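You operate a simulated robot arm through the tools that you are given. There is no shell and no other tool. Be economical: measure what you need, move in short steps, check, and stop when the job is done.

Carry out the task below with a simulated robot arm. There is one attempt and no reset: what you move stays moved.

TASK
Hand over to the late shift: slider to LATE, fan to 3, orange socket switch on.
Fine: also switch the red tower lamp off and shut the room door; leave the red socket switch and the red and green cards.

Only the result counts: the job must be done as asked and must still hold three seconds after the hand-in. Knocking over, shifting, dropping, spilling or breaking anything else fails it.

THE ROBOT
A 7-joint arm with a four-finger gripper on a trunk, on a base that drives. Base frame: it is fixed to the floor where the robot stands at the start and does not move with it; the origin is under the middle of the robot, x ahead of it, y to its left, z up. Units: m, degrees, N and s.
Its first joint turns from -69.0 to 172.0 degrees. Places, roughly: black lamp plug [1, -2, 1]; door [0.9, -0.1, 1]; green call button [-0.2, -2.5, 1.2]; green order card [0.5, -2.25, 1.25]; orange shift slider [-0.2, -2.5, 0.9]; orange socket switch [1, -2, 0.9]; red call button [-0.4, -2.5, 1.2]; red order card [0.25, -2.25, 1.25]; red socket switch [1.1, -1.9, 0.9]; white fan knob [1.4, -1.3, 1.2]; yellow call button [-0.3, -2.5, 1.2]. Payload 3.67 kg.
Tool frame: the origin (TCP) lies between the finger pads and is the grasp point; the fingertips stand 0.028 m ahead of it; z points along the fingers, y is the line along which they close. Largest opening 0.112 m; the body of the gripper starts 0.073 m behind the TCP.
Orientation is that of the tool frame in the base frame, as [roll, pitch, yaw] about the fixed x, y, z axes, in that order (R = Rz(yaw) Ry(pitch) Rx(roll)). With the fingers straight down and closing along the base's y, the tool's x points along the base's -x, its y along +y and its z along -z.

THE INTERFACE
- The arm moves only by the tool drive_tool. Its argument "moves" is one flat list of numbers, 7 for each row, row after row: the turn, a rotation vector about the tool's x, y, z in units of 180 degrees (1.0 is 180 degrees), then the shift along the tool's x, y, z in units of 400 mm (1.0 is 400 mm), then the finger opening in m, from 0 to 0.112. In form: [rx, ry, rz, x, y, z, jaw, rx, ry, rz, x, y, z, jaw, ...]. A call has 1 to 8 rows; each row is the pose to reach, as a shift and turn from the pose commanded when the call began, along the tool's axes at that moment. A call with a number of a shift or a turn outside -1 to 1 is refused whole. Each row takes 0.2 s and may step no farther than 0.05 m and 8.6 degrees from the row before; otherwise, or with a gripper value out of range, the whole call is refused. A pose out of reach is approached as far as the arm can. The call stops where the force on the tool passes 80 N (or 10 N more than at its start, if that is more) or the arm is blocked; 0.2 s more then pass. Each finger halts on what it meets, pressing with about 34 N; the grip force reading is that of the motor and also rises with nothing between the fingers. The clock runs only during rows and for 0.2 s after the last one: add rows that repeat a pose to give the fingers time. It gives the time, the measured TCP pose, the force on the tool (base axes), the opening and the grip force at its end, in the units of the frame above (readings bear some noise), with the torque about the TCP (base axes, N m) and any sound that the robot's microphone picked up.
- Cameras (640 x 400 px; columns grow to the right, rows downward): "scene" is now at [0.1382, 0.044, 1.4946]; the picture's right is [0.32, -0.95, -0.00], its down [-0.59, -0.20, -0.78] and it looks along [0.74, 0.25, -0.62] (base axes); focal length 282 px, centre (320, 200). "wrist" rides on the gripper at [0.06, -0.018, -0.104] in the tool frame; the picture's right is [0.29, 0.96, 0.00], its down [-0.80, 0.24, -0.55] and it looks along [-0.53, 0.16, 0.83] (tool axes); focal length 234 px, centre (320, 200).
- camera(camera): a new picture of that camera. The clock stands still meanwhile.
- slide_trunk(by): slides the trunk up (or, below 0, down) by that many m; the arm and the scene camera ride with it, the base frame stays. It gives what a move gives, with no picture.
- base_move(legs): drives the robot by 1 to 6 legs, each [ahead, turn to the left] in m and degrees, along the robot's own axes; the way and the turn of a leg run together, so that a leg with both is an arc; at most 1.5 m and 180 degrees a leg. The arm and the cameras ride along, it lands a little off, and it stops where it bumps. It gives what a move gives.
- head_to(pan, tilt): turns the head with the scene camera to pan (to the left, within 86 degrees either way) and tilt (down, from -29 to 69), counted from straight ahead of the robot. It gives what a move gives.
- probe_pixels(camera, pixels): for up to 12 pixels [column, row] of the newest picture of that camera ("zoom" is the newest enlarged one), the place [x, y, z] in the base frame of the surface seen there, good to about 0.002 m, but the place of the scene camera against the robot may be out by one fixed shift of up to 0.025 m in any direction. The clock stands still meanwhile.
- inspect(camera, box): a new picture of the part [left, top, right, bottom] of that camera's present view, enlarged. The clock stands still meanwhile.
- job_done(): hands the job in; it is judged then, once.

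Work in short steps. Measure before you move; look again where a grasp or a placing could have gone wrong, and mend it. You have 80 turns and 52 pictures in all, those below and enlarged ones among them. Open the gripper and draw the arm clear of the work before you hand the job in, unless the task says otherwise; then end with one line.

The tools are called after "Emit:" as name(argument=value, ...) on one line, values as JSON. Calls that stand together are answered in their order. drive_tool: Moves the arm, as the interface text tells. Its arguments: {"type":"object","properties":{"moves":{"type":"array"}},"required":["moves"]} The other tools are called the same way: slide_trunk (by) slides the trunk up or down; base_move (legs) drives the base; head_to (pan, tilt) turns the head that bears the scene camera; camera (camera) takes a picture; probe_pixels (camera, pixels) gives the place of the surface under pixels of a picture; inspect (camera, box) takes an enlarged picture of a part of a camera's view; job_done () hands the job in.

At the start:

```text
time_s: 0.0
position: [0.4809, 0.2303, 1.1338]
orientation: [-180.0, 0.0, -180.0]
force: [1.3, 0.8, -0.2]
ft_torque: [-0.05, -0.01, -0.02]
finger_gap: 0.1122
finger_force: 0.0
trunk travel left (down, up): [-0.625, 0.215]
robot x, y, heading: [0.0006, -0.0012, -0.1]
head pan, tilt: [18.6, 38.3]
```

scene: 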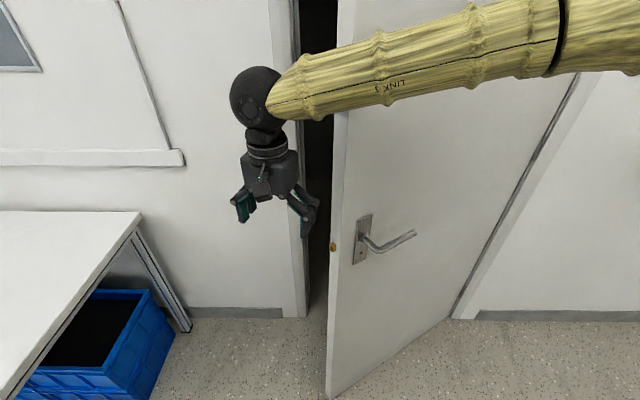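
wrist: 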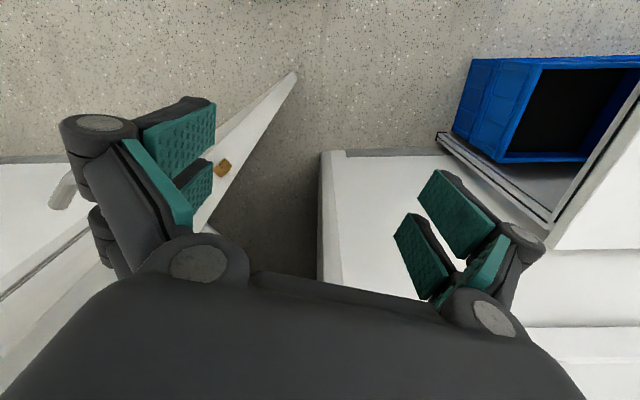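

The door stands ajar with its hinge at the right; its latch edge is near column 335. I probe points on the door, the frame and the handle.

Emit:
probe_pixels(camera="scene", pixels=[[345, 150], [338, 300], [400, 300], [460, 200], [455, 315], [303, 250], [375, 245], [412, 233], [550, 120], [330, 385], [361, 225], [298, 310]])

Emit:
head_to(pan=-80, tilt=15)

Emit:
camera(camera="scene")

```text
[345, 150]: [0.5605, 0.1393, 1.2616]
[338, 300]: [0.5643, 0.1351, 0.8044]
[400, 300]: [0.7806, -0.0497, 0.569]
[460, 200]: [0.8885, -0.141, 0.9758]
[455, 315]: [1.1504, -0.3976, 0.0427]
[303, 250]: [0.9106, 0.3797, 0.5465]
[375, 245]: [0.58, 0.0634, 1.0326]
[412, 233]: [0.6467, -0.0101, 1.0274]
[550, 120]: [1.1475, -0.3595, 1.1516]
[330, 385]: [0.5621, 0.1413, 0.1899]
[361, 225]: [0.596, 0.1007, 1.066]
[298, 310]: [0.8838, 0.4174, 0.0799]
```

```text
time_s: 1.8
position: [0.4801, 0.2297, 1.1341]
orientation: [180.0, 0.0, 179.9]
force: [0.2, 0.0, -0.4]
ft_torque: [0.01, -0.01, 0.0]
finger_gap: 0.1121
finger_force: 0.0
trunk travel left (down, up): [-0.625, 0.215]
robot x, y, heading: [-0.0011, -0.0021, 0.2]
head pan, tilt: [-80.0, 15.0]
```

```text
49 pictures are left
```

scene: 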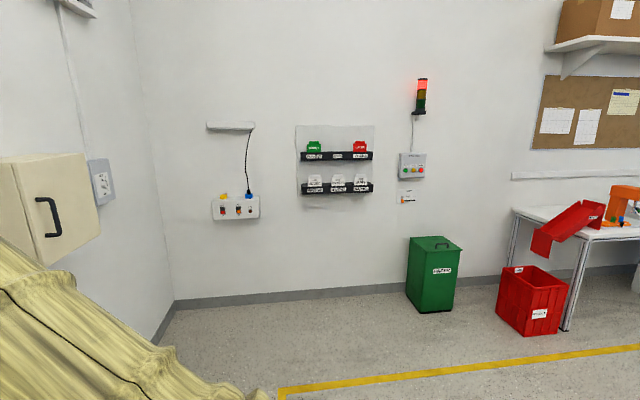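

The panels on the far wall can be read later. First I push the door shut: I draw the arm back and to the right, onto the robot's side of the door, and close the fingers.

Emit:
drive_tool(moves=[0, 0, 0, 0.12, 0, 0, 0.08, 0, 0, 0, 0.15, -0.11, 0, 0.04, 0, 0, 0, 0.15, -0.22, -0.03, 0.0, 0, 0, 0, 0.15, -0.33, -0.06, 0, 0, 0, 0, 0.15, -0.44, -0.09, 0, 0, 0, 0, 0.15, -0.5, -0.15, 0])

Emit:
inspect(camera="scene", box=[200, 100, 440, 250])

```text
time_s: 3.1
position: [0.4185, 0.0287, 1.1926]
orientation: [180.0, 0.0, -179.8]
force: [-0.4, -0.2, 0.5]
ft_torque: [0.03, 0.01, -0.01]
finger_gap: 0.0
finger_force: 33.7
trunk travel left (down, up): [-0.625, 0.215]
robot x, y, heading: [-0.0023, 0.0008, -0.0]
head pan, tilt: [-80.0, 15.0]
```

```text
2.67 times, centred on (320, 175) of scene
```

zoom: 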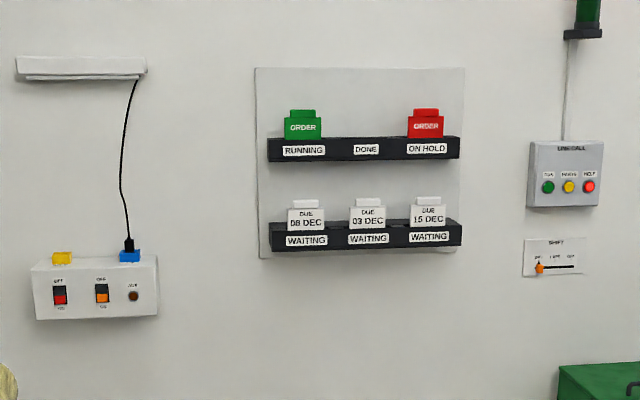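

Arm is clear and closed. Now I tilt the fingers forward by about 65 degrees while edging ahead.

Emit:
drive_tool(moves=[0, -0.045, 0, -0.02, 0, 0, 0, 0, -0.09, 0, -0.05, 0, 0, 0, 0, -0.135, 0, -0.08, 0, 0, 0, 0, -0.18, 0, -0.11, 0, 0, 0, 0, -0.225, 0, -0.14, 0, 0, 0, 0, -0.27, 0, -0.17, 0, 0, 0, 0, -0.315, 0, -0.2, 0, 0, 0, 0, -0.36, 0, -0.22, 0, 0, 0])

Emit:
head_to(pan=10, tilt=35)

Emit:
camera(camera="scene")

```text
time_s: 5.0
position: [0.5206, 0.0432, 1.1991]
orientation: [-180.0, 64.8, 180.0]
force: [0.3, -0.2, -0.2]
ft_torque: [0.03, 0.0, -0.03]
finger_gap: 0.0
finger_force: 34.3
out of reach, approached as far as the arm can: row 7, 8
trunk travel left (down, up): [-0.625, 0.215]
robot x, y, heading: [-0.0028, -0.001, -0.2]
head pan, tilt: [-80.0, 15.0]
```

```text
time_s: 6.6
position: [0.5199, 0.0409, 1.1985]
orientation: [-179.8, 64.6, -179.9]
force: [-0.4, 0.5, 0.2]
ft_torque: [0.0, 0.02, -0.02]
finger_gap: 0.0
finger_force: 33.9
trunk travel left (down, up): [-0.625, 0.215]
robot x, y, heading: [0.0002, 0.0019, -0.1]
head pan, tilt: [10.0, 35.0]
```

```text
47 pictures are left
```

scene: 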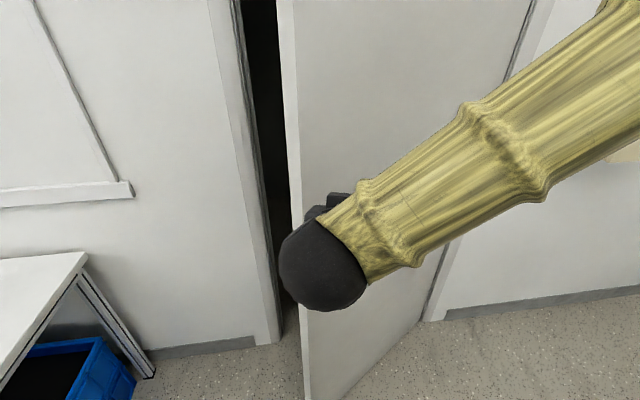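

The fingers point forward at z about 1.2, above the handle. I push along (0.86, 0.51) towards the door's closed position.

Emit:
drive_tool(moves=[0, 0, 0, -0.0426, 0.0588, 0.0905, 0, 0, 0, 0, -0.0852, 0.1176, 0.181, 0, 0, 0, 0, -0.1278, 0.1764, 0.2715, 0, 0, 0, 0, -0.1704, 0.2352, 0.362, 0, 0, 0, 0, -0.213, 0.294, 0.4525, 0, 0, 0, 0, -0.2556, 0.3528, 0.543, 0, 0, 0, 0, -0.2982, 0.4116, 0.6335, 0])

Emit:
camera(camera="scene")

```text
time_s: 8.2
position: [0.8011, 0.2124, 1.1975]
orientation: [-179.8, 64.7, -180.0]
force: [0.8, 0.8, -0.1]
ft_torque: [0.01, 0.0, -0.04]
finger_gap: 0.0
finger_force: 33.8
trunk travel left (down, up): [-0.625, 0.215]
robot x, y, heading: [0.0032, 0.0009, -0.1]
head pan, tilt: [10.0, 35.0]
```

```text
46 pictures are left
```

scene: 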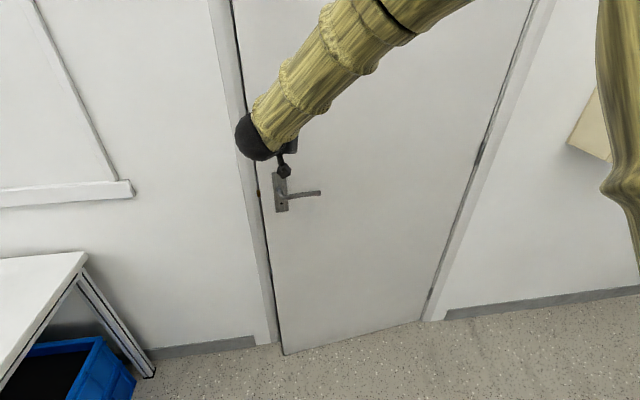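

Nearly shut. I continue the push, now mostly along the closed door's normal (0.95, 0.31), in small steps.

Emit:
drive_tool(moves=[0, 0, 0, -0.032, 0.03, 0.068, 0, 0, 0, 0, -0.064, 0.06, 0.136, 0, 0, 0, 0, -0.096, 0.08, 0.204, 0, 0, 0, 0, -0.128, 0.1, 0.272, 0, 0, 0, 0, -0.16, 0.12, 0.34, 0])

Emit:
camera(camera="scene")

```text
time_s: 9.3
position: [0.9096, 0.2474, 1.2041]
orientation: [179.8, 64.7, 179.6]
force: [-62.6, -23.6, 13.4]
ft_torque: [0.38, -1.18, -0.26]
finger_gap: 0.0002
finger_force: 33.8
trunk travel left (down, up): [-0.625, 0.215]
robot x, y, heading: [-0.0032, -0.0002, -0.3]
head pan, tilt: [10.0, 35.0]
stopped in row 5: the force on the tool passed its limit at 300 N (the readings are from after the stop); the commanded pose is now the measured one
```

```text
45 pictures are left
```

scene: 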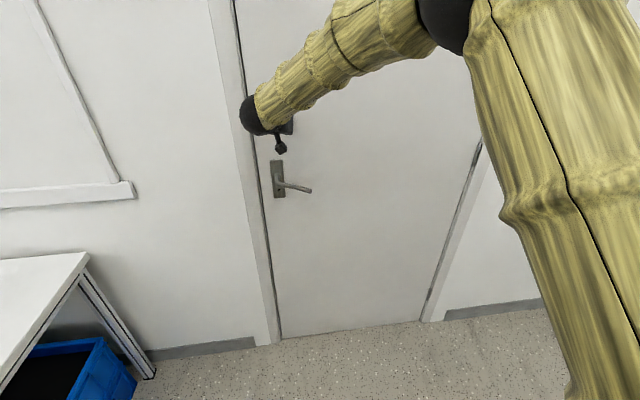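

The door meets its stop with high force. I back off and check whether it stays shut.

Emit:
drive_tool(moves=[0, 0, 0, 0.03, -0.03, -0.09, 0, 0, 0, 0, 0.06, -0.06, -0.18, 0, 0, 0, 0, 0.1, -0.1, -0.28, 0, 0, 0, 0, 0.14, -0.14, -0.38, 0, 0, 0, 0, 0.18, -0.18, -0.48, 0])

Emit:
inspect(camera="scene", box=[200, 100, 360, 360])

Emit:
probe_pixels(camera="zoom", pixels=[[280, 250], [305, 250], [290, 200], [400, 300], [290, 330], [315, 330]])

```text
time_s: 10.5
position: [0.7122, 0.1767, 1.2183]
orientation: [180.0, 64.4, 179.8]
force: [0.7, -0.2, 1.0]
ft_torque: [-0.03, 0.02, 0.02]
finger_gap: 0.0001
finger_force: 33.8
trunk travel left (down, up): [-0.625, 0.215]
robot x, y, heading: [-0.0035, -0.0064, 0.0]
head pan, tilt: [10.0, 35.0]
```

```text
1.54 times, centred on (280, 230) of scene
```

zoom: 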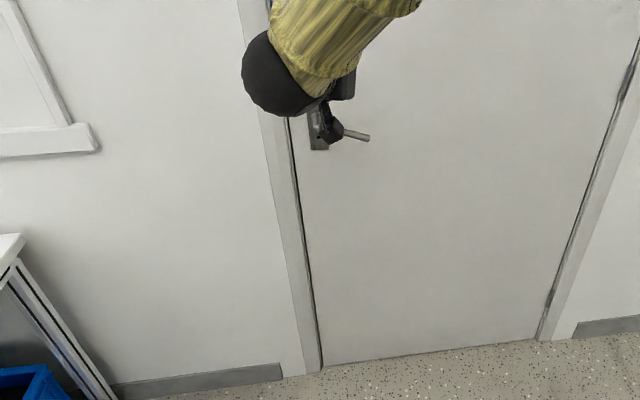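

```text
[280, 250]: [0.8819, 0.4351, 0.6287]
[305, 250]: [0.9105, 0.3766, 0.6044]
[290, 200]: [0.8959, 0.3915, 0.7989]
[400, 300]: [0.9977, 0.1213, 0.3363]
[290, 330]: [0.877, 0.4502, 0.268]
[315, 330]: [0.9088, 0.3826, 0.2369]
```

The door (0.998, 0.121) lies parallel to the frame and has stayed shut. I retract the arm and look right to measure the panels.

Emit:
drive_tool(moves=[0, 0, 0, 0.05, 0, -0.108, 0, 0, 0, 0, 0.1, 0, -0.216, 0, 0, 0, 0, 0.15, -0.03, -0.32, 0, 0, 0, 0, 0.2, -0.06, -0.42, 0])

Emit:
head_to(pan=-60, tilt=20)

Emit:
camera(camera="scene")

```text
time_s: 11.5
position: [0.5249, 0.1543, 1.2155]
orientation: [-179.9, 64.3, 179.8]
force: [-0.1, 0.4, -0.8]
ft_torque: [0.0, -0.02, 0.02]
finger_gap: 0.0
finger_force: 34.1
trunk travel left (down, up): [-0.625, 0.215]
robot x, y, heading: [0.0007, -0.0013, 0.0]
head pan, tilt: [10.0, 35.0]
```

```text
time_s: 12.9
position: [0.5246, 0.1565, 1.2148]
orientation: [-179.9, 64.4, -179.9]
force: [-0.7, -0.1, 1.3]
ft_torque: [0.01, 0.03, -0.01]
finger_gap: 0.0
finger_force: 34.4
trunk travel left (down, up): [-0.625, 0.215]
robot x, y, heading: [0.0013, -0.0036, -0.1]
head pan, tilt: [-60.0, 20.0]
```

```text
43 pictures are left
```

scene: 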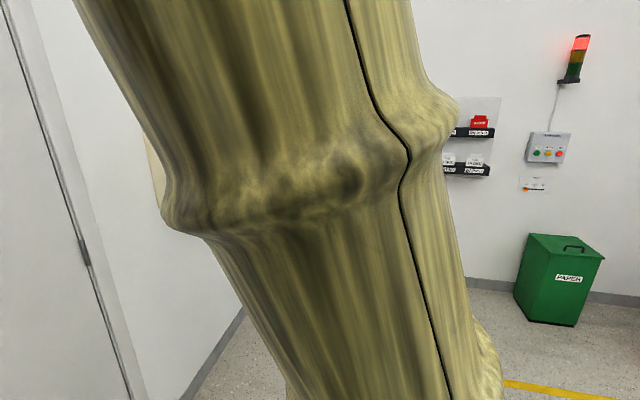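

The elbow blocks the view. I turn the base right to face the far wall and look again.

Emit:
base_move(legs=[[0, -65]])

Emit:
head_to(pan=20, tilt=15)

Emit:
camera(camera="scene")

```text
time_s: 16.1
position: [0.3714, -0.4026, 1.2151]
orientation: [-179.8, 64.4, 116.3]
force: [-0.4, 0.2, 0.3]
ft_torque: [0.01, 0.03, -0.02]
finger_gap: 0.0
finger_force: 34.1
trunk travel left (down, up): [-0.625, 0.215]
robot x, y, heading: [-0.0011, 0.0005, -63.6]
head pan, tilt: [-60.0, 20.0]
```

```text
time_s: 17.6
position: [0.3729, -0.4036, 1.2154]
orientation: [-179.9, 64.4, 116.3]
force: [0.1, -0.4, 0.8]
ft_torque: [0.0, -0.01, -0.05]
finger_gap: 0.0001
finger_force: 34.1
trunk travel left (down, up): [-0.625, 0.215]
robot x, y, heading: [-0.0047, -0.0026, -63.5]
head pan, tilt: [20.0, 15.0]
```

```text
42 pictures are left
```

scene: 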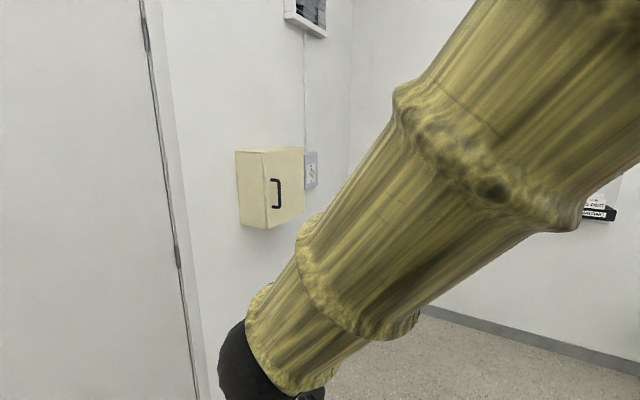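

The cream cabinet and the fan box (312,170) are visible. I probe them and the corner.

Emit:
probe_pixels(camera="scene", pixels=[[240, 160], [262, 200], [300, 170], [312, 158], [312, 170], [317, 185], [351, 150], [280, 215], [278, 190], [560, 300], [440, 308]])

Emit:
inspect(camera="scene", box=[272, 135, 352, 195])

```text
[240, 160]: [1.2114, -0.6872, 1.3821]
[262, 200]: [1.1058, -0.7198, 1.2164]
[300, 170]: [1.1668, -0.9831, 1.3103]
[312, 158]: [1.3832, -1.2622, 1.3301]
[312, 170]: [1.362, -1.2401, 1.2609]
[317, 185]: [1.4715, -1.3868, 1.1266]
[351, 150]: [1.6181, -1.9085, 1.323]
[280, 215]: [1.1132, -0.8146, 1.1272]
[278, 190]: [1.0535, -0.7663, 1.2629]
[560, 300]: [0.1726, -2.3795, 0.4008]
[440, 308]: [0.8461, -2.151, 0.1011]
```

```text
6.67 times, centred on (312, 165) of scene
```

zoom: 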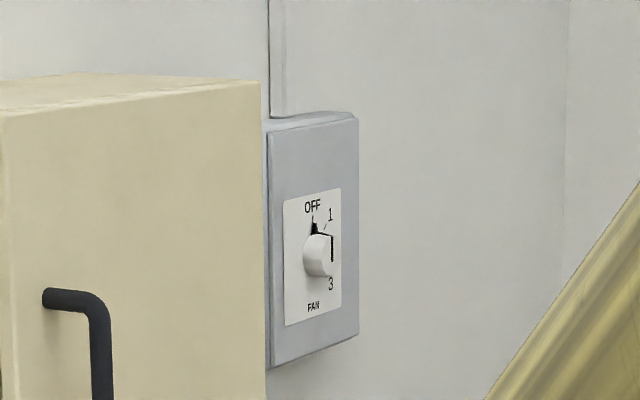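

Driving straight along the present heading (-63.5°) leads to about (0.6, -1.2), from where both the sockets and the fan knob should be in reach. I drive 1.3 m.

Emit:
base_move(legs=[[1.3, 0]])

Emit:
head_to(pan=-10, tilt=35)

Emit:
camera(camera="scene")

Emit:
camera(camera="wrist")

```text
time_s: 24.2
position: [0.9494, -1.5758, 1.2158]
orientation: [-179.8, 64.4, 116.2]
force: [-1.0, 0.3, 1.1]
ft_torque: [0.01, -0.04, 0.0]
finger_gap: 0.0001
finger_force: 34.1
trunk travel left (down, up): [-0.625, 0.215]
robot x, y, heading: [0.5782, -1.1692, -63.6]
head pan, tilt: [20.0, 15.0]
```

```text
time_s: 25.1
position: [0.9477, -1.5756, 1.2153]
orientation: [-179.9, 64.4, 116.2]
force: [0.2, 1.2, -0.4]
ft_torque: [0.02, -0.02, 0.01]
finger_gap: 0.0
finger_force: 34.1
trunk travel left (down, up): [-0.625, 0.215]
robot x, y, heading: [0.5796, -1.1688, -63.9]
head pan, tilt: [-10.0, 35.0]
```

```text
40 pictures are left
```

scene: 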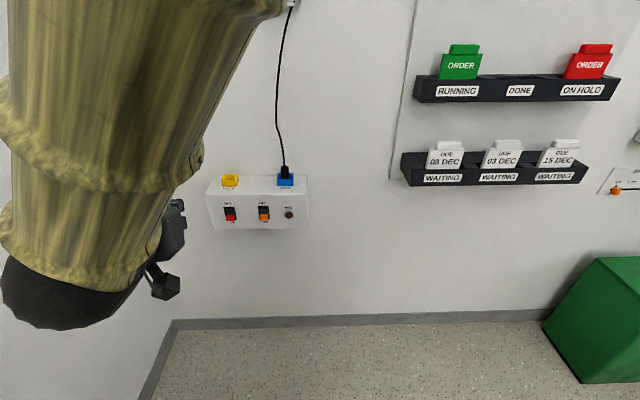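

```text
39 pictures are left
```

wrist: 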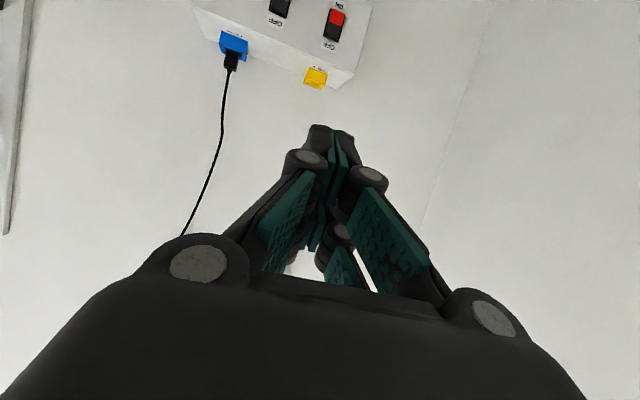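

The socket box is in view at (255,200). I enlarge it and probe the switch and plug geometry.

Emit:
inspect(camera="scene", box=[200, 165, 312, 235])

Emit:
probe_pixels(camera="scene", pixels=[[264, 209], [264, 218], [230, 214], [289, 215], [247, 215], [214, 222], [302, 222], [286, 172], [290, 130], [230, 270], [420, 280]])

Emit:
probe_pixels(camera="wrist", pixels=[[281, 5], [276, 14], [333, 32], [337, 17], [300, 40], [350, 65], [400, 150], [100, 100]])

```text
5.71 times, centred on (256, 200) of scene
```

zoom: 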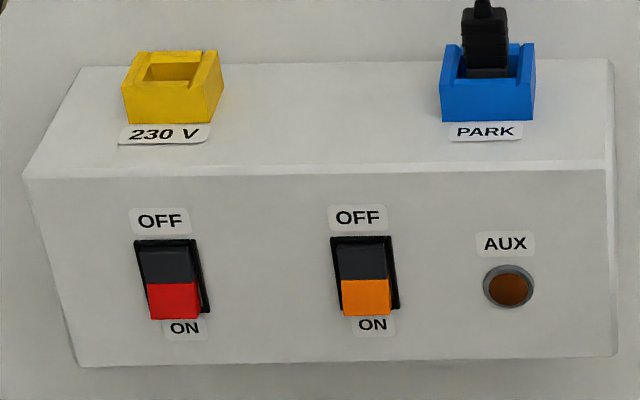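

```text
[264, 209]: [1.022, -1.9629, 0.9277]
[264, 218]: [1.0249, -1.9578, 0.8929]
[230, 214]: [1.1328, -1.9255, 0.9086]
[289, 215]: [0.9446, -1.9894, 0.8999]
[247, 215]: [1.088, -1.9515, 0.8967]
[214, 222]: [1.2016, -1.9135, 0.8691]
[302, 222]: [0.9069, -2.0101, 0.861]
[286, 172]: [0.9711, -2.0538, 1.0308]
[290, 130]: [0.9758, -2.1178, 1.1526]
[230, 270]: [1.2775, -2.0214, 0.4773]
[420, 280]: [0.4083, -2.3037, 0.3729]
```

```text
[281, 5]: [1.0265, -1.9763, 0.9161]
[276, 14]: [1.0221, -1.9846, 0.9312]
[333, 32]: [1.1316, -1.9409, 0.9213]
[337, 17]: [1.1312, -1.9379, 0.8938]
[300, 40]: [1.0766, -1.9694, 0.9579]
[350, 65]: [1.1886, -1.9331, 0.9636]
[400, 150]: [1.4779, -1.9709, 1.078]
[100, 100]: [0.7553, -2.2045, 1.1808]
```

The rockers are in the OFF position, with the ON half at the bottom sticking out. The wrist readings put the orange ON half at about (1.0245, -1.972, 0.892); the scene is off by about 14 mm in y. I lower the trunk, level the tool and move ahead.

Emit:
slide_trunk(by=-0.325)

Emit:
drive_tool(moves=[0, -0.0474, 0, -0.0432, 0, 0.0902, 0, 0, -0.0948, 0, -0.0864, 0, 0.1804, 0, 0, -0.1422, 0, -0.1296, 0, 0.2706, 0, 0, -0.1422, 0, -0.1296, 0, 0.2706, 0])

```text
time_s: 28.3
position: [0.9481, -1.5763, 0.8887]
orientation: [-179.8, 64.4, 116.2]
force: [0.5, 0.4, 0.1]
ft_torque: [-0.02, 0.0, 0.01]
finger_gap: 0.0
finger_force: 34.2
trunk travel left (down, up): [-0.3, 0.54]
robot x, y, heading: [0.5785, -1.17, -63.9]
head pan, tilt: [-10.0, 35.0]
```

```text
time_s: 29.3
position: [0.9979, -1.6878, 0.9023]
orientation: [75.7, 88.3, 11.5]
force: [1.3, 0.3, 0.0]
ft_torque: [-0.02, 0.0, -0.04]
finger_gap: 0.0001
finger_force: 33.8
trunk travel left (down, up): [-0.3, 0.54]
robot x, y, heading: [0.5778, -1.17, -63.7]
head pan, tilt: [-10.0, 35.0]
```

The tool is level, heading about -64°. I turn it to -72° and move to a pre-press pose 5 cm before the switch, then check with the wrist camera.

Emit:
drive_tool(moves=[0.0086, 0, 0, 0.005, -0.0444, 0.094, 0, 0.0172, 0, 0, 0.01, -0.0888, 0.188, 0, 0.0258, 0, 0, 0.015, -0.1332, 0.282, 0, 0.0344, 0, 0, 0.02, -0.1776, 0.376, 0, 0.043, 0, 0, 0.025, -0.222, 0.47, 0])

Emit:
camera(camera="wrist")

Emit:
camera(camera="scene")

```text
time_s: 30.5
position: [0.999, -1.8985, 0.8918]
orientation: [73.4, 88.8, 1.2]
force: [-0.3, -0.6, 0.5]
ft_torque: [0.02, -0.01, 0.01]
finger_gap: 0.0
finger_force: 34.0
trunk travel left (down, up): [-0.3, 0.54]
robot x, y, heading: [0.5756, -1.1724, -63.8]
head pan, tilt: [-10.0, 35.0]
```

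```text
37 pictures are left
```

wrist: 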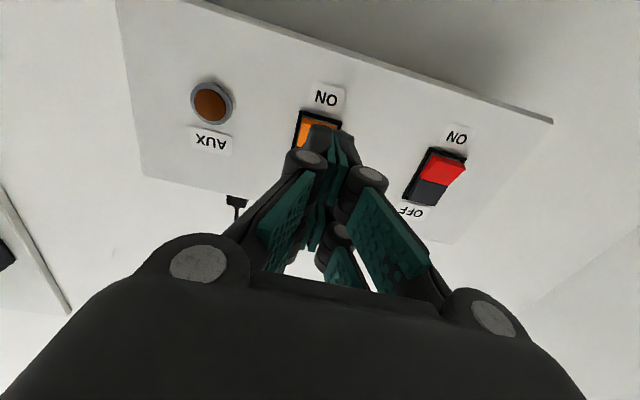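

```text
36 pictures are left
```

scene: 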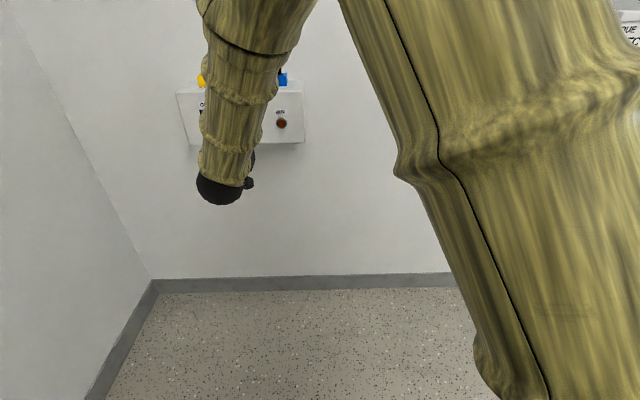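

I probe the orange half and the box face with the wrist camera to fix the aim.

Emit:
probe_pixels(camera="wrist", pixels=[[305, 122], [325, 122], [303, 140], [308, 113], [425, 162], [460, 172], [415, 195], [448, 152], [437, 186], [280, 110], [372, 140]])

```text
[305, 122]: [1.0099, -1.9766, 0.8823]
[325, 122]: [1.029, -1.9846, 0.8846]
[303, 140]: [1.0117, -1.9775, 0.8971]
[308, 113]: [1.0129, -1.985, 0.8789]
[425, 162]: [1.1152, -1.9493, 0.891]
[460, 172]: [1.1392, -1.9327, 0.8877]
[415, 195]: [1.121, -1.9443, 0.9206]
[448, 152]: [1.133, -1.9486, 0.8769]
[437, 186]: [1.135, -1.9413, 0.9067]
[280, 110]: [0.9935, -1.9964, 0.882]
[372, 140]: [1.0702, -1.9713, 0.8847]
```

The tip line passes x≈1.0235 at the switch (whose centre is ≈1.0225). I press forward slowly, 4 mm lower.

Emit:
drive_tool(moves=[0, 0, 0, 0.01, 0, 0.06, 0, 0, 0, 0, 0.01, 0, 0.11, 0, 0, 0, 0, 0.01, 0, 0.13, 0, 0, 0, 0, 0.01, 0, 0.145, 0, 0, 0, 0, 0.01, 0, 0.16, 0])

Emit:
camera(camera="wrist")

```text
time_s: 31.8
position: [1.0159, -1.9506, 0.88]
orientation: [109.7, 89.1, 37.6]
force: [-21.2, 46.2, 7.8]
ft_torque: [-1.42, -0.38, -0.19]
finger_gap: 0.0058
finger_force: 35.8
trunk travel left (down, up): [-0.3, 0.54]
robot x, y, heading: [0.5737, -1.1715, -64.0]
head pan, tilt: [-10.0, 35.0]
heard: click, click, click
stopped in row 5: the force on the tool passed its limit at 89 N (the readings are from after the stop); the commanded pose is now the measured one
```

```text
35 pictures are left
```

wrist: 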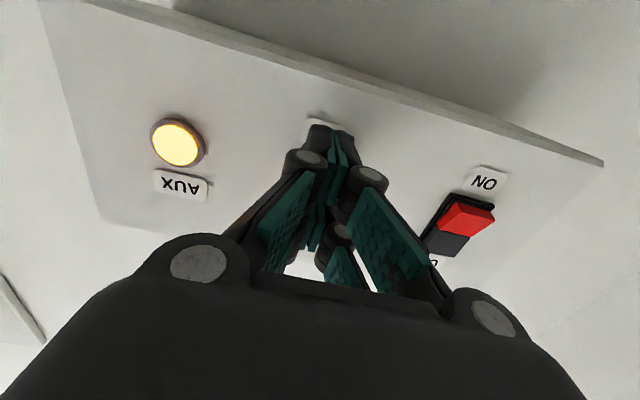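

Clicks were heard and the AUX lamp is lit. I retract straight back and check that it stays on.

Emit:
drive_tool(moves=[0, 0, 0, 0, 0, -0.06, 0, 0, 0, 0, 0, 0, -0.18, 0, 0, 0, 0, 0, 0, -0.3, 0, 0, 0, 0, 0, 0, -0.42, 0, 0, 0, 0, 0, 0, -0.53, 0])

Emit:
camera(camera="wrist")

```text
time_s: 33.0
position: [0.9432, -1.7631, 0.885]
orientation: [112.1, 86.5, 38.5]
force: [0.8, 0.1, -0.1]
ft_torque: [-0.01, -0.03, -0.02]
finger_gap: 0.0003
finger_force: 35.5
trunk travel left (down, up): [-0.3, 0.54]
robot x, y, heading: [0.574, -1.1689, -63.7]
head pan, tilt: [-10.0, 35.0]
```

```text
34 pictures are left
```

wrist: 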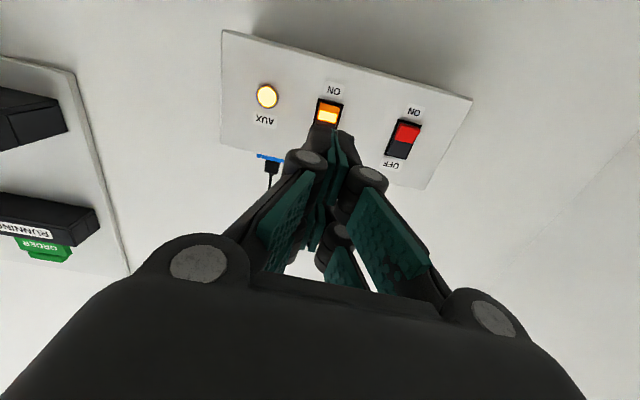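

The orange switch is on and glowing, and the red one is untouched. Next is the fan knob: I retract 6 cm, raise the trunk and turn the base left by 49°.

Emit:
drive_tool(moves=[0, 0, 0, 0, 0, -0.08, 0, 0, 0, 0, 0, 0, -0.15, 0.05])

Emit:
slide_trunk(by=0.36)

Emit:
base_move(legs=[[0, 49]])

Emit:
head_to(pan=20, tilt=20)

Emit:
camera(camera="scene")

Emit:
camera(camera="wrist")

```text
time_s: 33.6
position: [0.9279, -1.7023, 0.8842]
orientation: [113.3, 86.6, 39.8]
force: [0.4, 0.9, 1.0]
ft_torque: [-0.01, -0.01, -0.03]
finger_gap: 0.0502
finger_force: 0.2
trunk travel left (down, up): [-0.3, 0.54]
robot x, y, heading: [0.575, -1.1733, -63.8]
head pan, tilt: [-10.0, 35.0]
```

```text
time_s: 37.1
position: [0.9317, -1.6995, 1.2495]
orientation: [103.1, 86.6, 30.3]
force: [0.0, 0.4, 0.9]
ft_torque: [-0.01, -0.02, -0.02]
finger_gap: 0.0504
finger_force: 0.1
trunk travel left (down, up): [-0.66, 0.18]
robot x, y, heading: [0.5779, -1.1668, -63.9]
head pan, tilt: [-10.0, 35.0]
```

```text
time_s: 39.7
position: [1.2095, -1.2466, 1.2498]
orientation: [104.4, 86.7, 80.8]
force: [-0.5, 0.6, 0.0]
ft_torque: [0.03, 0.03, 0.0]
finger_gap: 0.0498
finger_force: 0.1
trunk travel left (down, up): [-0.66, 0.18]
robot x, y, heading: [0.5749, -1.1753, -14.8]
head pan, tilt: [-10.0, 35.0]
```

```text
time_s: 40.6
position: [1.209, -1.2501, 1.2504]
orientation: [105.4, 86.5, 81.7]
force: [0.4, 0.4, -0.7]
ft_torque: [0.01, -0.01, -0.01]
finger_gap: 0.05
finger_force: 0.1
trunk travel left (down, up): [-0.66, 0.18]
robot x, y, heading: [0.5792, -1.1702, -14.5]
head pan, tilt: [20.0, 20.0]
```

```text
33 pictures are left
```

scene: 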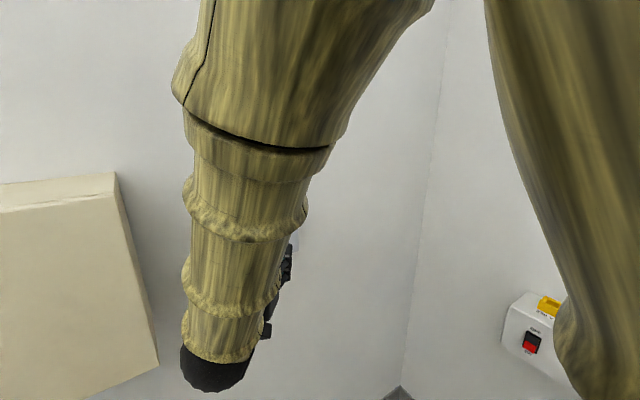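

```text
32 pictures are left
```

wrist: 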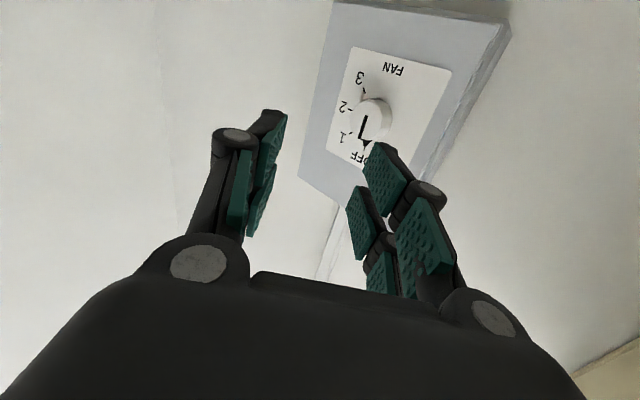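

The fan panel and its knob (375,118) are visible in the wrist view. I enlarge it and probe.

Emit:
inspect(camera="wrist", box=[310, 40, 470, 140])

Emit:
probe_pixels(camera="wrist", pixels=[[375, 108], [383, 116], [365, 122], [372, 132], [380, 128], [430, 80], [345, 120], [400, 140], [362, 95], [340, 60], [480, 60]])

```text
4.00 times, centred on (390, 90) of wrist
```

zoom: 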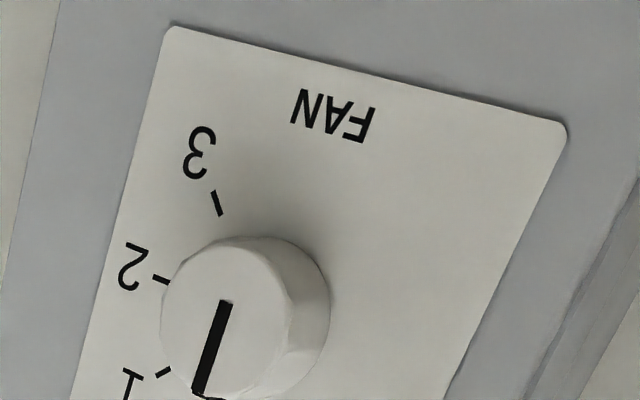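

```text
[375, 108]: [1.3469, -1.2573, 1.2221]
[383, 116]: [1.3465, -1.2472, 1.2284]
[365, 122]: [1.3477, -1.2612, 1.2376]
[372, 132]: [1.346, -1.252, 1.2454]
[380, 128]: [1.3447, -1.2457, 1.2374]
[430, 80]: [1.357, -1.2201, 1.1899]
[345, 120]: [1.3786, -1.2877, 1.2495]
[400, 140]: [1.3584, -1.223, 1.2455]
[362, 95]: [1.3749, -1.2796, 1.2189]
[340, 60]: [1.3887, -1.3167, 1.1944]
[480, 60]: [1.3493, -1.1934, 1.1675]
```

I probe the edges of the knob's face in the enlarged picture.

Emit:
probe_pixels(camera="zoom", pixels=[[165, 320], [228, 248], [285, 330], [215, 385], [226, 305], [200, 388], [217, 205], [160, 280], [162, 372], [228, 318], [275, 280], [180, 365]])

```text
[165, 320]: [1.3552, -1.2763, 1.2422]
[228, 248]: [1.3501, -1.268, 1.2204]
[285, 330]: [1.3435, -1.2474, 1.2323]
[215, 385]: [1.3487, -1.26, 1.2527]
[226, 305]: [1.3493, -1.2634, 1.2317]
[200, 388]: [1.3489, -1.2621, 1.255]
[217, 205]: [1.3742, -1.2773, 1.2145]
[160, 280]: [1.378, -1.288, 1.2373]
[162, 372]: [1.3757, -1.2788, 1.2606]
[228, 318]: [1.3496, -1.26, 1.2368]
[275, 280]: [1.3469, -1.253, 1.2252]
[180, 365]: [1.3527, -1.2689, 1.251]
```

The knob's centre is about (1.349, -1.261, 1.2365), its radius about 16 mm; the detents are 45° apart (1 at 45°, 2 at 90°, 3 at 135° clockwise). I turn the tool to the wall's normal (heading 18°), 12 cm short of the grip.

Emit:
drive_tool(moves=[-0.0463, 0, 0, 0.007, -0.0209, 0.0171, 0.06, -0.0926, 0, 0, 0.014, -0.0418, 0.0342, 0.07, -0.1389, 0, 0, 0.021, -0.0627, 0.0513, 0.07, -0.1852, 0, 0, 0.028, -0.0836, 0.0684, 0.07, -0.2315, 0, 0, 0.035, -0.1045, 0.0855, 0.07, -0.2315, 0, 0, 0.035, -0.1045, 0.0855, 0.07])

```text
time_s: 42.0
position: [1.2231, -1.2958, 1.2324]
orientation: [62.7, 86.8, 80.9]
force: [0.4, 0.6, -0.5]
ft_torque: [0.02, 0.01, -0.01]
finger_gap: 0.0701
finger_force: 0.1
trunk travel left (down, up): [-0.66, 0.18]
robot x, y, heading: [0.578, -1.1709, -14.4]
head pan, tilt: [20.0, 20.0]
```

The heading is 18.2° and level within 1.5°. I pre-roll the tool by -67° so that one grip can cover the 135° turn.

Emit:
drive_tool(moves=[0, 0, -0.0465, 0, 0, 0, 0.07, 0, 0, -0.093, 0, 0, 0, 0.07, 0, 0, -0.1395, 0, 0, 0, 0.07, 0, 0, -0.186, 0, 0, 0, 0.07, 0, 0, -0.2325, 0, 0, 0, 0.07, 0, 0, -0.279, 0, 0, 0, 0.07, 0, 0, -0.3255, 0, 0, 0, 0.07, 0, 0, -0.372, 0, 0, 0, 0.07])

Emit:
camera(camera="wrist")

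```text
time_s: 44.0
position: [1.2268, -1.3278, 1.2554]
orientation: [-84.8, 30.7, -71.7]
force: [-0.1, -0.4, -0.1]
ft_torque: [0.0, 0.0, 0.01]
finger_gap: 0.0698
finger_force: 0.1
trunk travel left (down, up): [-0.66, 0.18]
robot x, y, heading: [0.578, -1.1684, -14.3]
head pan, tilt: [20.0, 20.0]
stopped in row 8: the arm was blocked; the commanded pose is now the measured one
```

```text
30 pictures are left
```

wrist: 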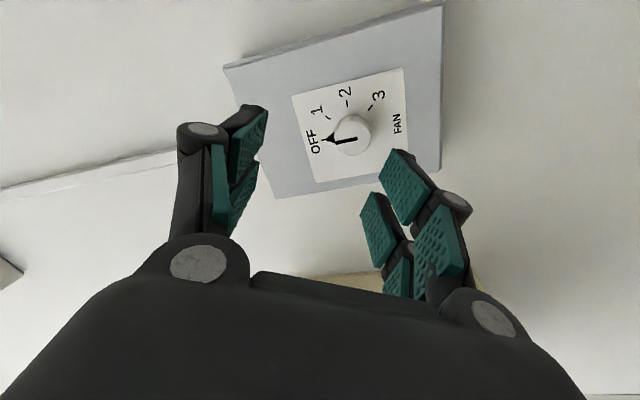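

The roll blocked at about -60° and pushed the pose slightly off. I go back to about -45° with the axis re-levelled and re-centred; I will turn 90°, regrip, then turn 45°.

Emit:
drive_tool(moves=[-0.014, 0, 0.039, -0.0155, 0.037, 0.0028, 0.07, -0.028, 0, 0.078, -0.031, 0.074, 0.0055, 0.07, -0.028, 0, 0.078, -0.031, 0.074, 0.0055, 0.07])

Emit:
camera(camera="wrist")

```text
time_s: 44.8
position: [1.2218, -1.2985, 1.2377]
orientation: [-89.6, 44.5, -70.9]
force: [-0.3, 0.8, 0.4]
ft_torque: [0.01, -0.01, -0.05]
finger_gap: 0.0699
finger_force: 0.1
trunk travel left (down, up): [-0.66, 0.18]
robot x, y, heading: [0.5752, -1.1691, -14.7]
head pan, tilt: [20.0, 20.0]
```

```text
29 pictures are left
```

wrist: 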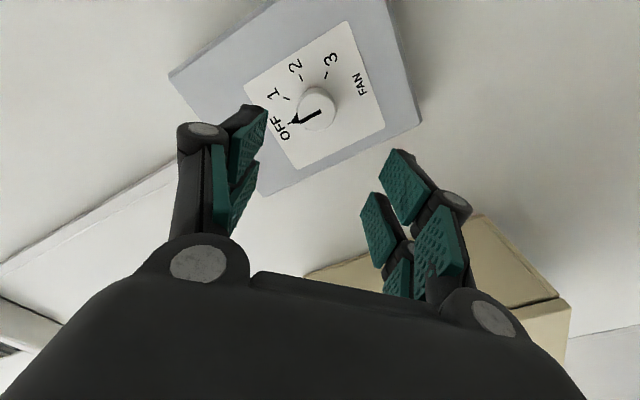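

The axis is good (heading 18.9°, level). I verify the knob's centre from this view.

Emit:
inspect(camera="wrist", box=[276, 80, 356, 130])

Emit:
probe_pixels(camera="zoom", pixels=[[300, 180], [200, 240], [330, 100], [440, 220], [320, 340], [260, 220]])

```text
8.00 times, centred on (316, 105) of wrist
```

zoom: 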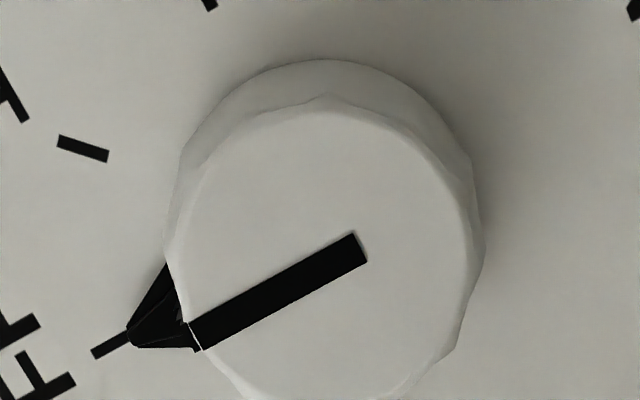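

```text
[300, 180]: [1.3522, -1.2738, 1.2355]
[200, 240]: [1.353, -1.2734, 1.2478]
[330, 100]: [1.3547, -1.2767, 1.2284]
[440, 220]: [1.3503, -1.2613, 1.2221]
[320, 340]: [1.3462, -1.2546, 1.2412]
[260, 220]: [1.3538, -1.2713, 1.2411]
```

The knob's centre is confirmed near (1.349, -1.263, 1.237). I advance 12 cm and close on it.

Emit:
drive_tool(moves=[0, 0, 0, 0.0155, -0.011, 0.075, 0.07, 0, 0, 0, 0.0155, -0.011, 0.15, 0.07, 0, 0, 0, 0.0155, -0.011, 0.225, 0.07, 0, 0, 0, 0.0155, -0.011, 0.295, 0.07, 0, 0, 0, 0.0155, -0.011, 0.295, 0.07, 0, 0, 0, 0.0155, -0.011, 0.295, 0.025, 0, 0, 0, 0.0155, -0.011, 0.295, 0.025])

Emit:
camera(camera="wrist")

```text
time_s: 46.4
position: [1.3382, -1.2685, 1.235]
orientation: [-89.6, 44.6, -70.9]
force: [-0.4, -0.9, 1.5]
ft_torque: [0.07, -0.11, 0.03]
finger_gap: 0.0377
finger_force: 44.6
trunk travel left (down, up): [-0.66, 0.18]
robot x, y, heading: [0.5788, -1.1686, -14.4]
head pan, tilt: [20.0, 20.0]
```

```text
27 pictures are left
```

wrist: 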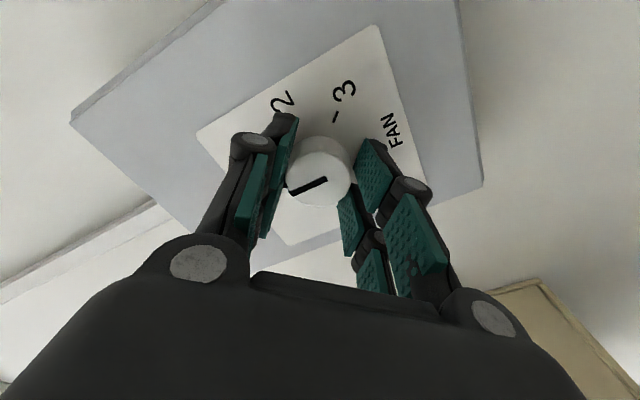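

Gripped (gap 37.7 mm). I turn about the tool's z by +66° first.

Emit:
drive_tool(moves=[0, 0, 0.046, 0, 0, 0, 0.025, 0, 0, 0.092, 0, 0, 0, 0.025, 0, 0, 0.138, 0, 0, 0, 0.025, 0, 0, 0.184, 0, 0, 0, 0.025, 0, 0, 0.23, 0, 0, 0, 0.025, 0, 0, 0.276, 0, 0, 0, 0.025, 0, 0, 0.322, 0, 0, 0, 0.025, 0, 0, 0.368, 0, 0, 0, 0.025])

Emit:
camera(camera="wrist")

```text
time_s: 48.2
position: [1.3364, -1.2679, 1.2354]
orientation: [89.4, 69.2, 108.3]
force: [2.5, 11.4, 1.9]
ft_torque: [-0.05, 0.03, 0.59]
finger_gap: 0.0377
finger_force: 44.6
trunk travel left (down, up): [-0.66, 0.18]
robot x, y, heading: [0.5766, -1.1704, -14.2]
head pan, tilt: [20.0, 20.0]
```

```text
26 pictures are left
```

wrist: 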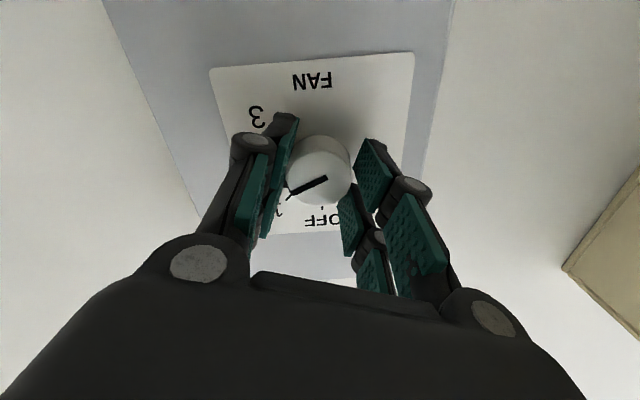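

The knob follows the gripper. I continue +24°, to position 2.

Emit:
drive_tool(moves=[0, 0, 0.045, 0, 0, 0, 0.025, 0, 0, 0.09, 0, 0, 0, 0.025, 0, 0, 0.134, 0, 0, 0, 0.025])

```text
time_s: 49.0
position: [1.3364, -1.2657, 1.2364]
orientation: [89.7, 45.1, 108.5]
force: [6.2, 13.8, 8.4]
ft_torque: [-0.08, 0.15, 1.02]
finger_gap: 0.0375
finger_force: 44.8
trunk travel left (down, up): [-0.66, 0.18]
robot x, y, heading: [0.5758, -1.1695, -14.6]
head pan, tilt: [20.0, 20.0]
```

The pose is tracking well with low force; I continue by another 24°.

Emit:
drive_tool(moves=[0, 0, 0.045, 0, 0, 0, 0.025, 0, 0, 0.09, 0, 0, 0, 0.025, 0, 0, 0.134, 0, 0, 0, 0.025])

Emit:
camera(camera="wrist")

```text
time_s: 49.8
position: [1.3363, -1.266, 1.2387]
orientation: [89.6, 21.0, 108.7]
force: [5.1, 13.7, 17.3]
ft_torque: [0.03, -0.26, 1.1]
finger_gap: 0.0374
finger_force: 45.2
trunk travel left (down, up): [-0.66, 0.18]
robot x, y, heading: [0.5749, -1.17, -14.5]
head pan, tilt: [20.0, 20.0]
```

```text
25 pictures are left
```

wrist: 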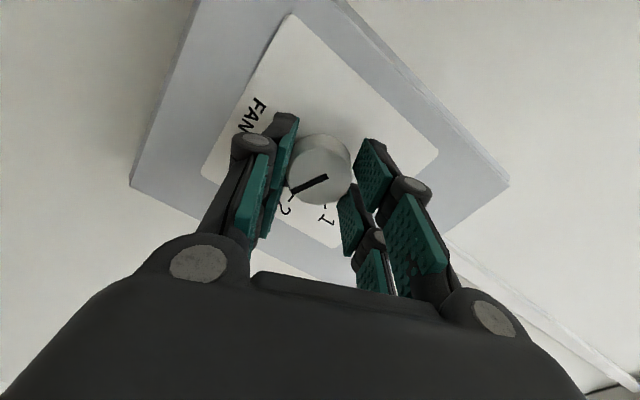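

Turned about 114° so far; 20.5° remain.

Emit:
drive_tool(moves=[0, 0, 0.038, 0, 0, 0, 0.025, 0, 0, 0.076, 0, 0, 0, 0.025, 0, 0, 0.114, 0, 0, 0, 0.025, 0, 0, 0.114, 0, 0, 0, 0.025])

Emit:
camera(camera="wrist")

```text
time_s: 50.8
position: [1.3365, -1.2668, 1.2389]
orientation: [89.5, 0.6, 108.8]
force: [11.4, 12.2, 28.9]
ft_torque: [-0.08, -0.61, 0.46]
finger_gap: 0.037
finger_force: 45.2
trunk travel left (down, up): [-0.66, 0.18]
robot x, y, heading: [0.5756, -1.1715, -14.6]
head pan, tilt: [20.0, 20.0]
```

```text
24 pictures are left
```

wrist: 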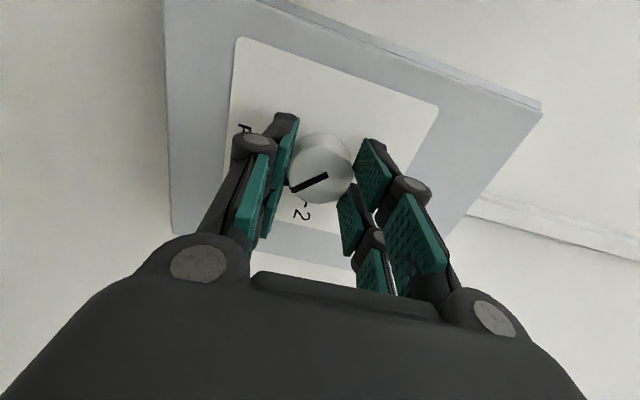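

Turned about 134.5°. I release, draw straight back and check the pointer.

Emit:
drive_tool(moves=[0, 0, 0, 0, 0, 0, 0.07, 0, 0, 0, 0, 0, 0, 0.07, 0, 0, 0, 0, 0, -0.1, 0.07, 0, 0, 0, 0, 0, -0.2, 0.07, 0, 0, 0, 0, 0, -0.3, 0.07])

Emit:
inspect(camera="wrist", box=[220, 40, 460, 190])

```text
time_s: 52.0
position: [1.2213, -1.3098, 1.2345]
orientation: [89.7, 0.4, 108.8]
force: [-0.9, 0.2, -0.1]
ft_torque: [-0.02, -0.01, 0.04]
finger_gap: 0.0699
finger_force: 0.0
trunk travel left (down, up): [-0.66, 0.18]
robot x, y, heading: [0.5761, -1.1729, -14.6]
head pan, tilt: [20.0, 20.0]
```

```text
2.67 times, centred on (340, 115) of wrist
```

zoom: 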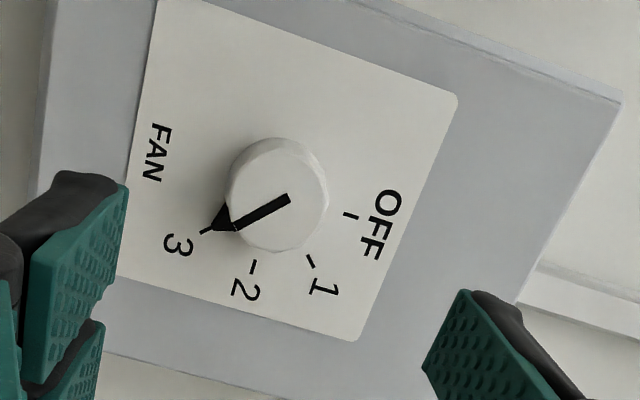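

The pointer is on 3. I roll the tool back by 90° while drawing back a little.

Emit:
drive_tool(moves=[0, 0, -0.0465, 0, 0, -0.03, 0.05, 0, 0, -0.093, 0, 0, -0.06, 0.03, 0, 0, -0.1395, 0, 0, -0.09, 0, 0, 0, -0.186, 0, 0, -0.12, 0, 0, 0, -0.2325, 0, 0, -0.12, 0, 0, 0, -0.279, 0, 0, -0.12, 0, 0, 0, -0.3255, 0, 0, -0.12, 0, 0, 0, -0.372, 0, 0, -0.12, 0])

Emit:
drive_tool(moves=[0, 0, -0.043, 0, 0, 0, 0, 0, 0, -0.086, 0, 0, 0, 0, 0, 0, -0.128, 0, 0, 0, 0])

```text
time_s: 53.8
position: [1.1792, -1.3226, 1.2345]
orientation: [89.4, 67.6, 108.3]
force: [0.5, 0.3, -0.4]
ft_torque: [0.02, 0.01, -0.03]
finger_gap: 0.0
finger_force: 33.9
trunk travel left (down, up): [-0.66, 0.18]
robot x, y, heading: [0.5773, -1.1747, -14.4]
head pan, tilt: [20.0, 20.0]
```

```text
time_s: 54.6
position: [1.1789, -1.321, 1.2346]
orientation: [-69.0, 89.2, -50.0]
force: [0.3, -0.4, 0.7]
ft_torque: [0.0, 0.03, -0.04]
finger_gap: 0.0
finger_force: 34.2
trunk travel left (down, up): [-0.66, 0.18]
robot x, y, heading: [0.5773, -1.1691, -14.5]
head pan, tilt: [20.0, 20.0]
```

The tool is level again. I turn the base right by 90° (arm radius about 0.65 m, nothing within that), then look at the call panel.

Emit:
base_move(legs=[[0, -90]])

Emit:
head_to(pan=-50, tilt=20)

Emit:
camera(camera="scene")

```text
time_s: 58.8
position: [0.4385, -1.7763, 1.2347]
orientation: [-64.7, 89.4, -134.4]
force: [-0.5, -0.1, 0.5]
ft_torque: [0.02, 0.03, 0.02]
finger_gap: 0.0
finger_force: 34.2
trunk travel left (down, up): [-0.66, 0.18]
robot x, y, heading: [0.5778, -1.1692, -103.0]
head pan, tilt: [20.0, 20.0]
```

```text
time_s: 60.2
position: [0.4401, -1.7768, 1.2344]
orientation: [-65.3, 89.4, -134.9]
force: [-0.1, 0.2, -0.3]
ft_torque: [0.02, 0.03, 0.03]
finger_gap: 0.0
finger_force: 33.4
trunk travel left (down, up): [-0.66, 0.18]
robot x, y, heading: [0.5803, -1.1693, -103.3]
head pan, tilt: [-50.0, 20.0]
```

```text
22 pictures are left
```

scene: 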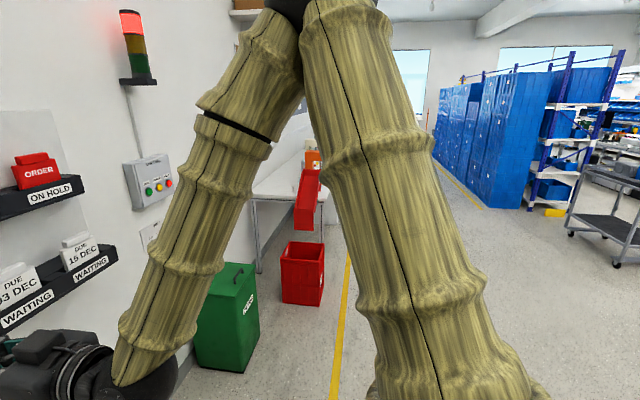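

I probe the call panel, the bin, the red crate and the table, and enlarge the panel.

Emit:
probe_pixels(camera="scene", pixels=[[148, 190], [158, 187], [168, 183], [130, 200], [200, 340], [245, 372], [258, 340], [253, 280], [285, 290], [300, 225], [255, 200], [60, 190]])

Emit:
inspect(camera="scene", box=[110, 140, 206, 260])

```text
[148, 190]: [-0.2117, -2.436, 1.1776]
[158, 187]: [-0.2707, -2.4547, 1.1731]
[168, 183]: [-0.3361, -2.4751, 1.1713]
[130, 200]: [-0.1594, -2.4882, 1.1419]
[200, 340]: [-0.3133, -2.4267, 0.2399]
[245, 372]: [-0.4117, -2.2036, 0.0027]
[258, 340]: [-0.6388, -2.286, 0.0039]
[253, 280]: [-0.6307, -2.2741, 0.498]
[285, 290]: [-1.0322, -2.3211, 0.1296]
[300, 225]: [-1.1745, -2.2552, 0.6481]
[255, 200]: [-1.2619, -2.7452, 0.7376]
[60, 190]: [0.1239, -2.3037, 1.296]
```

```text
3.33 times, centred on (158, 200) of scene
```

zoom: 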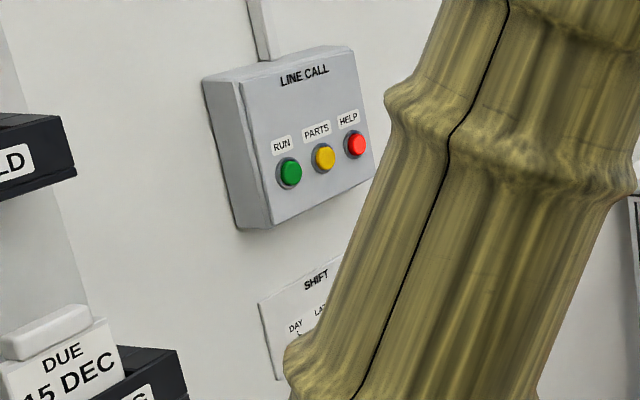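

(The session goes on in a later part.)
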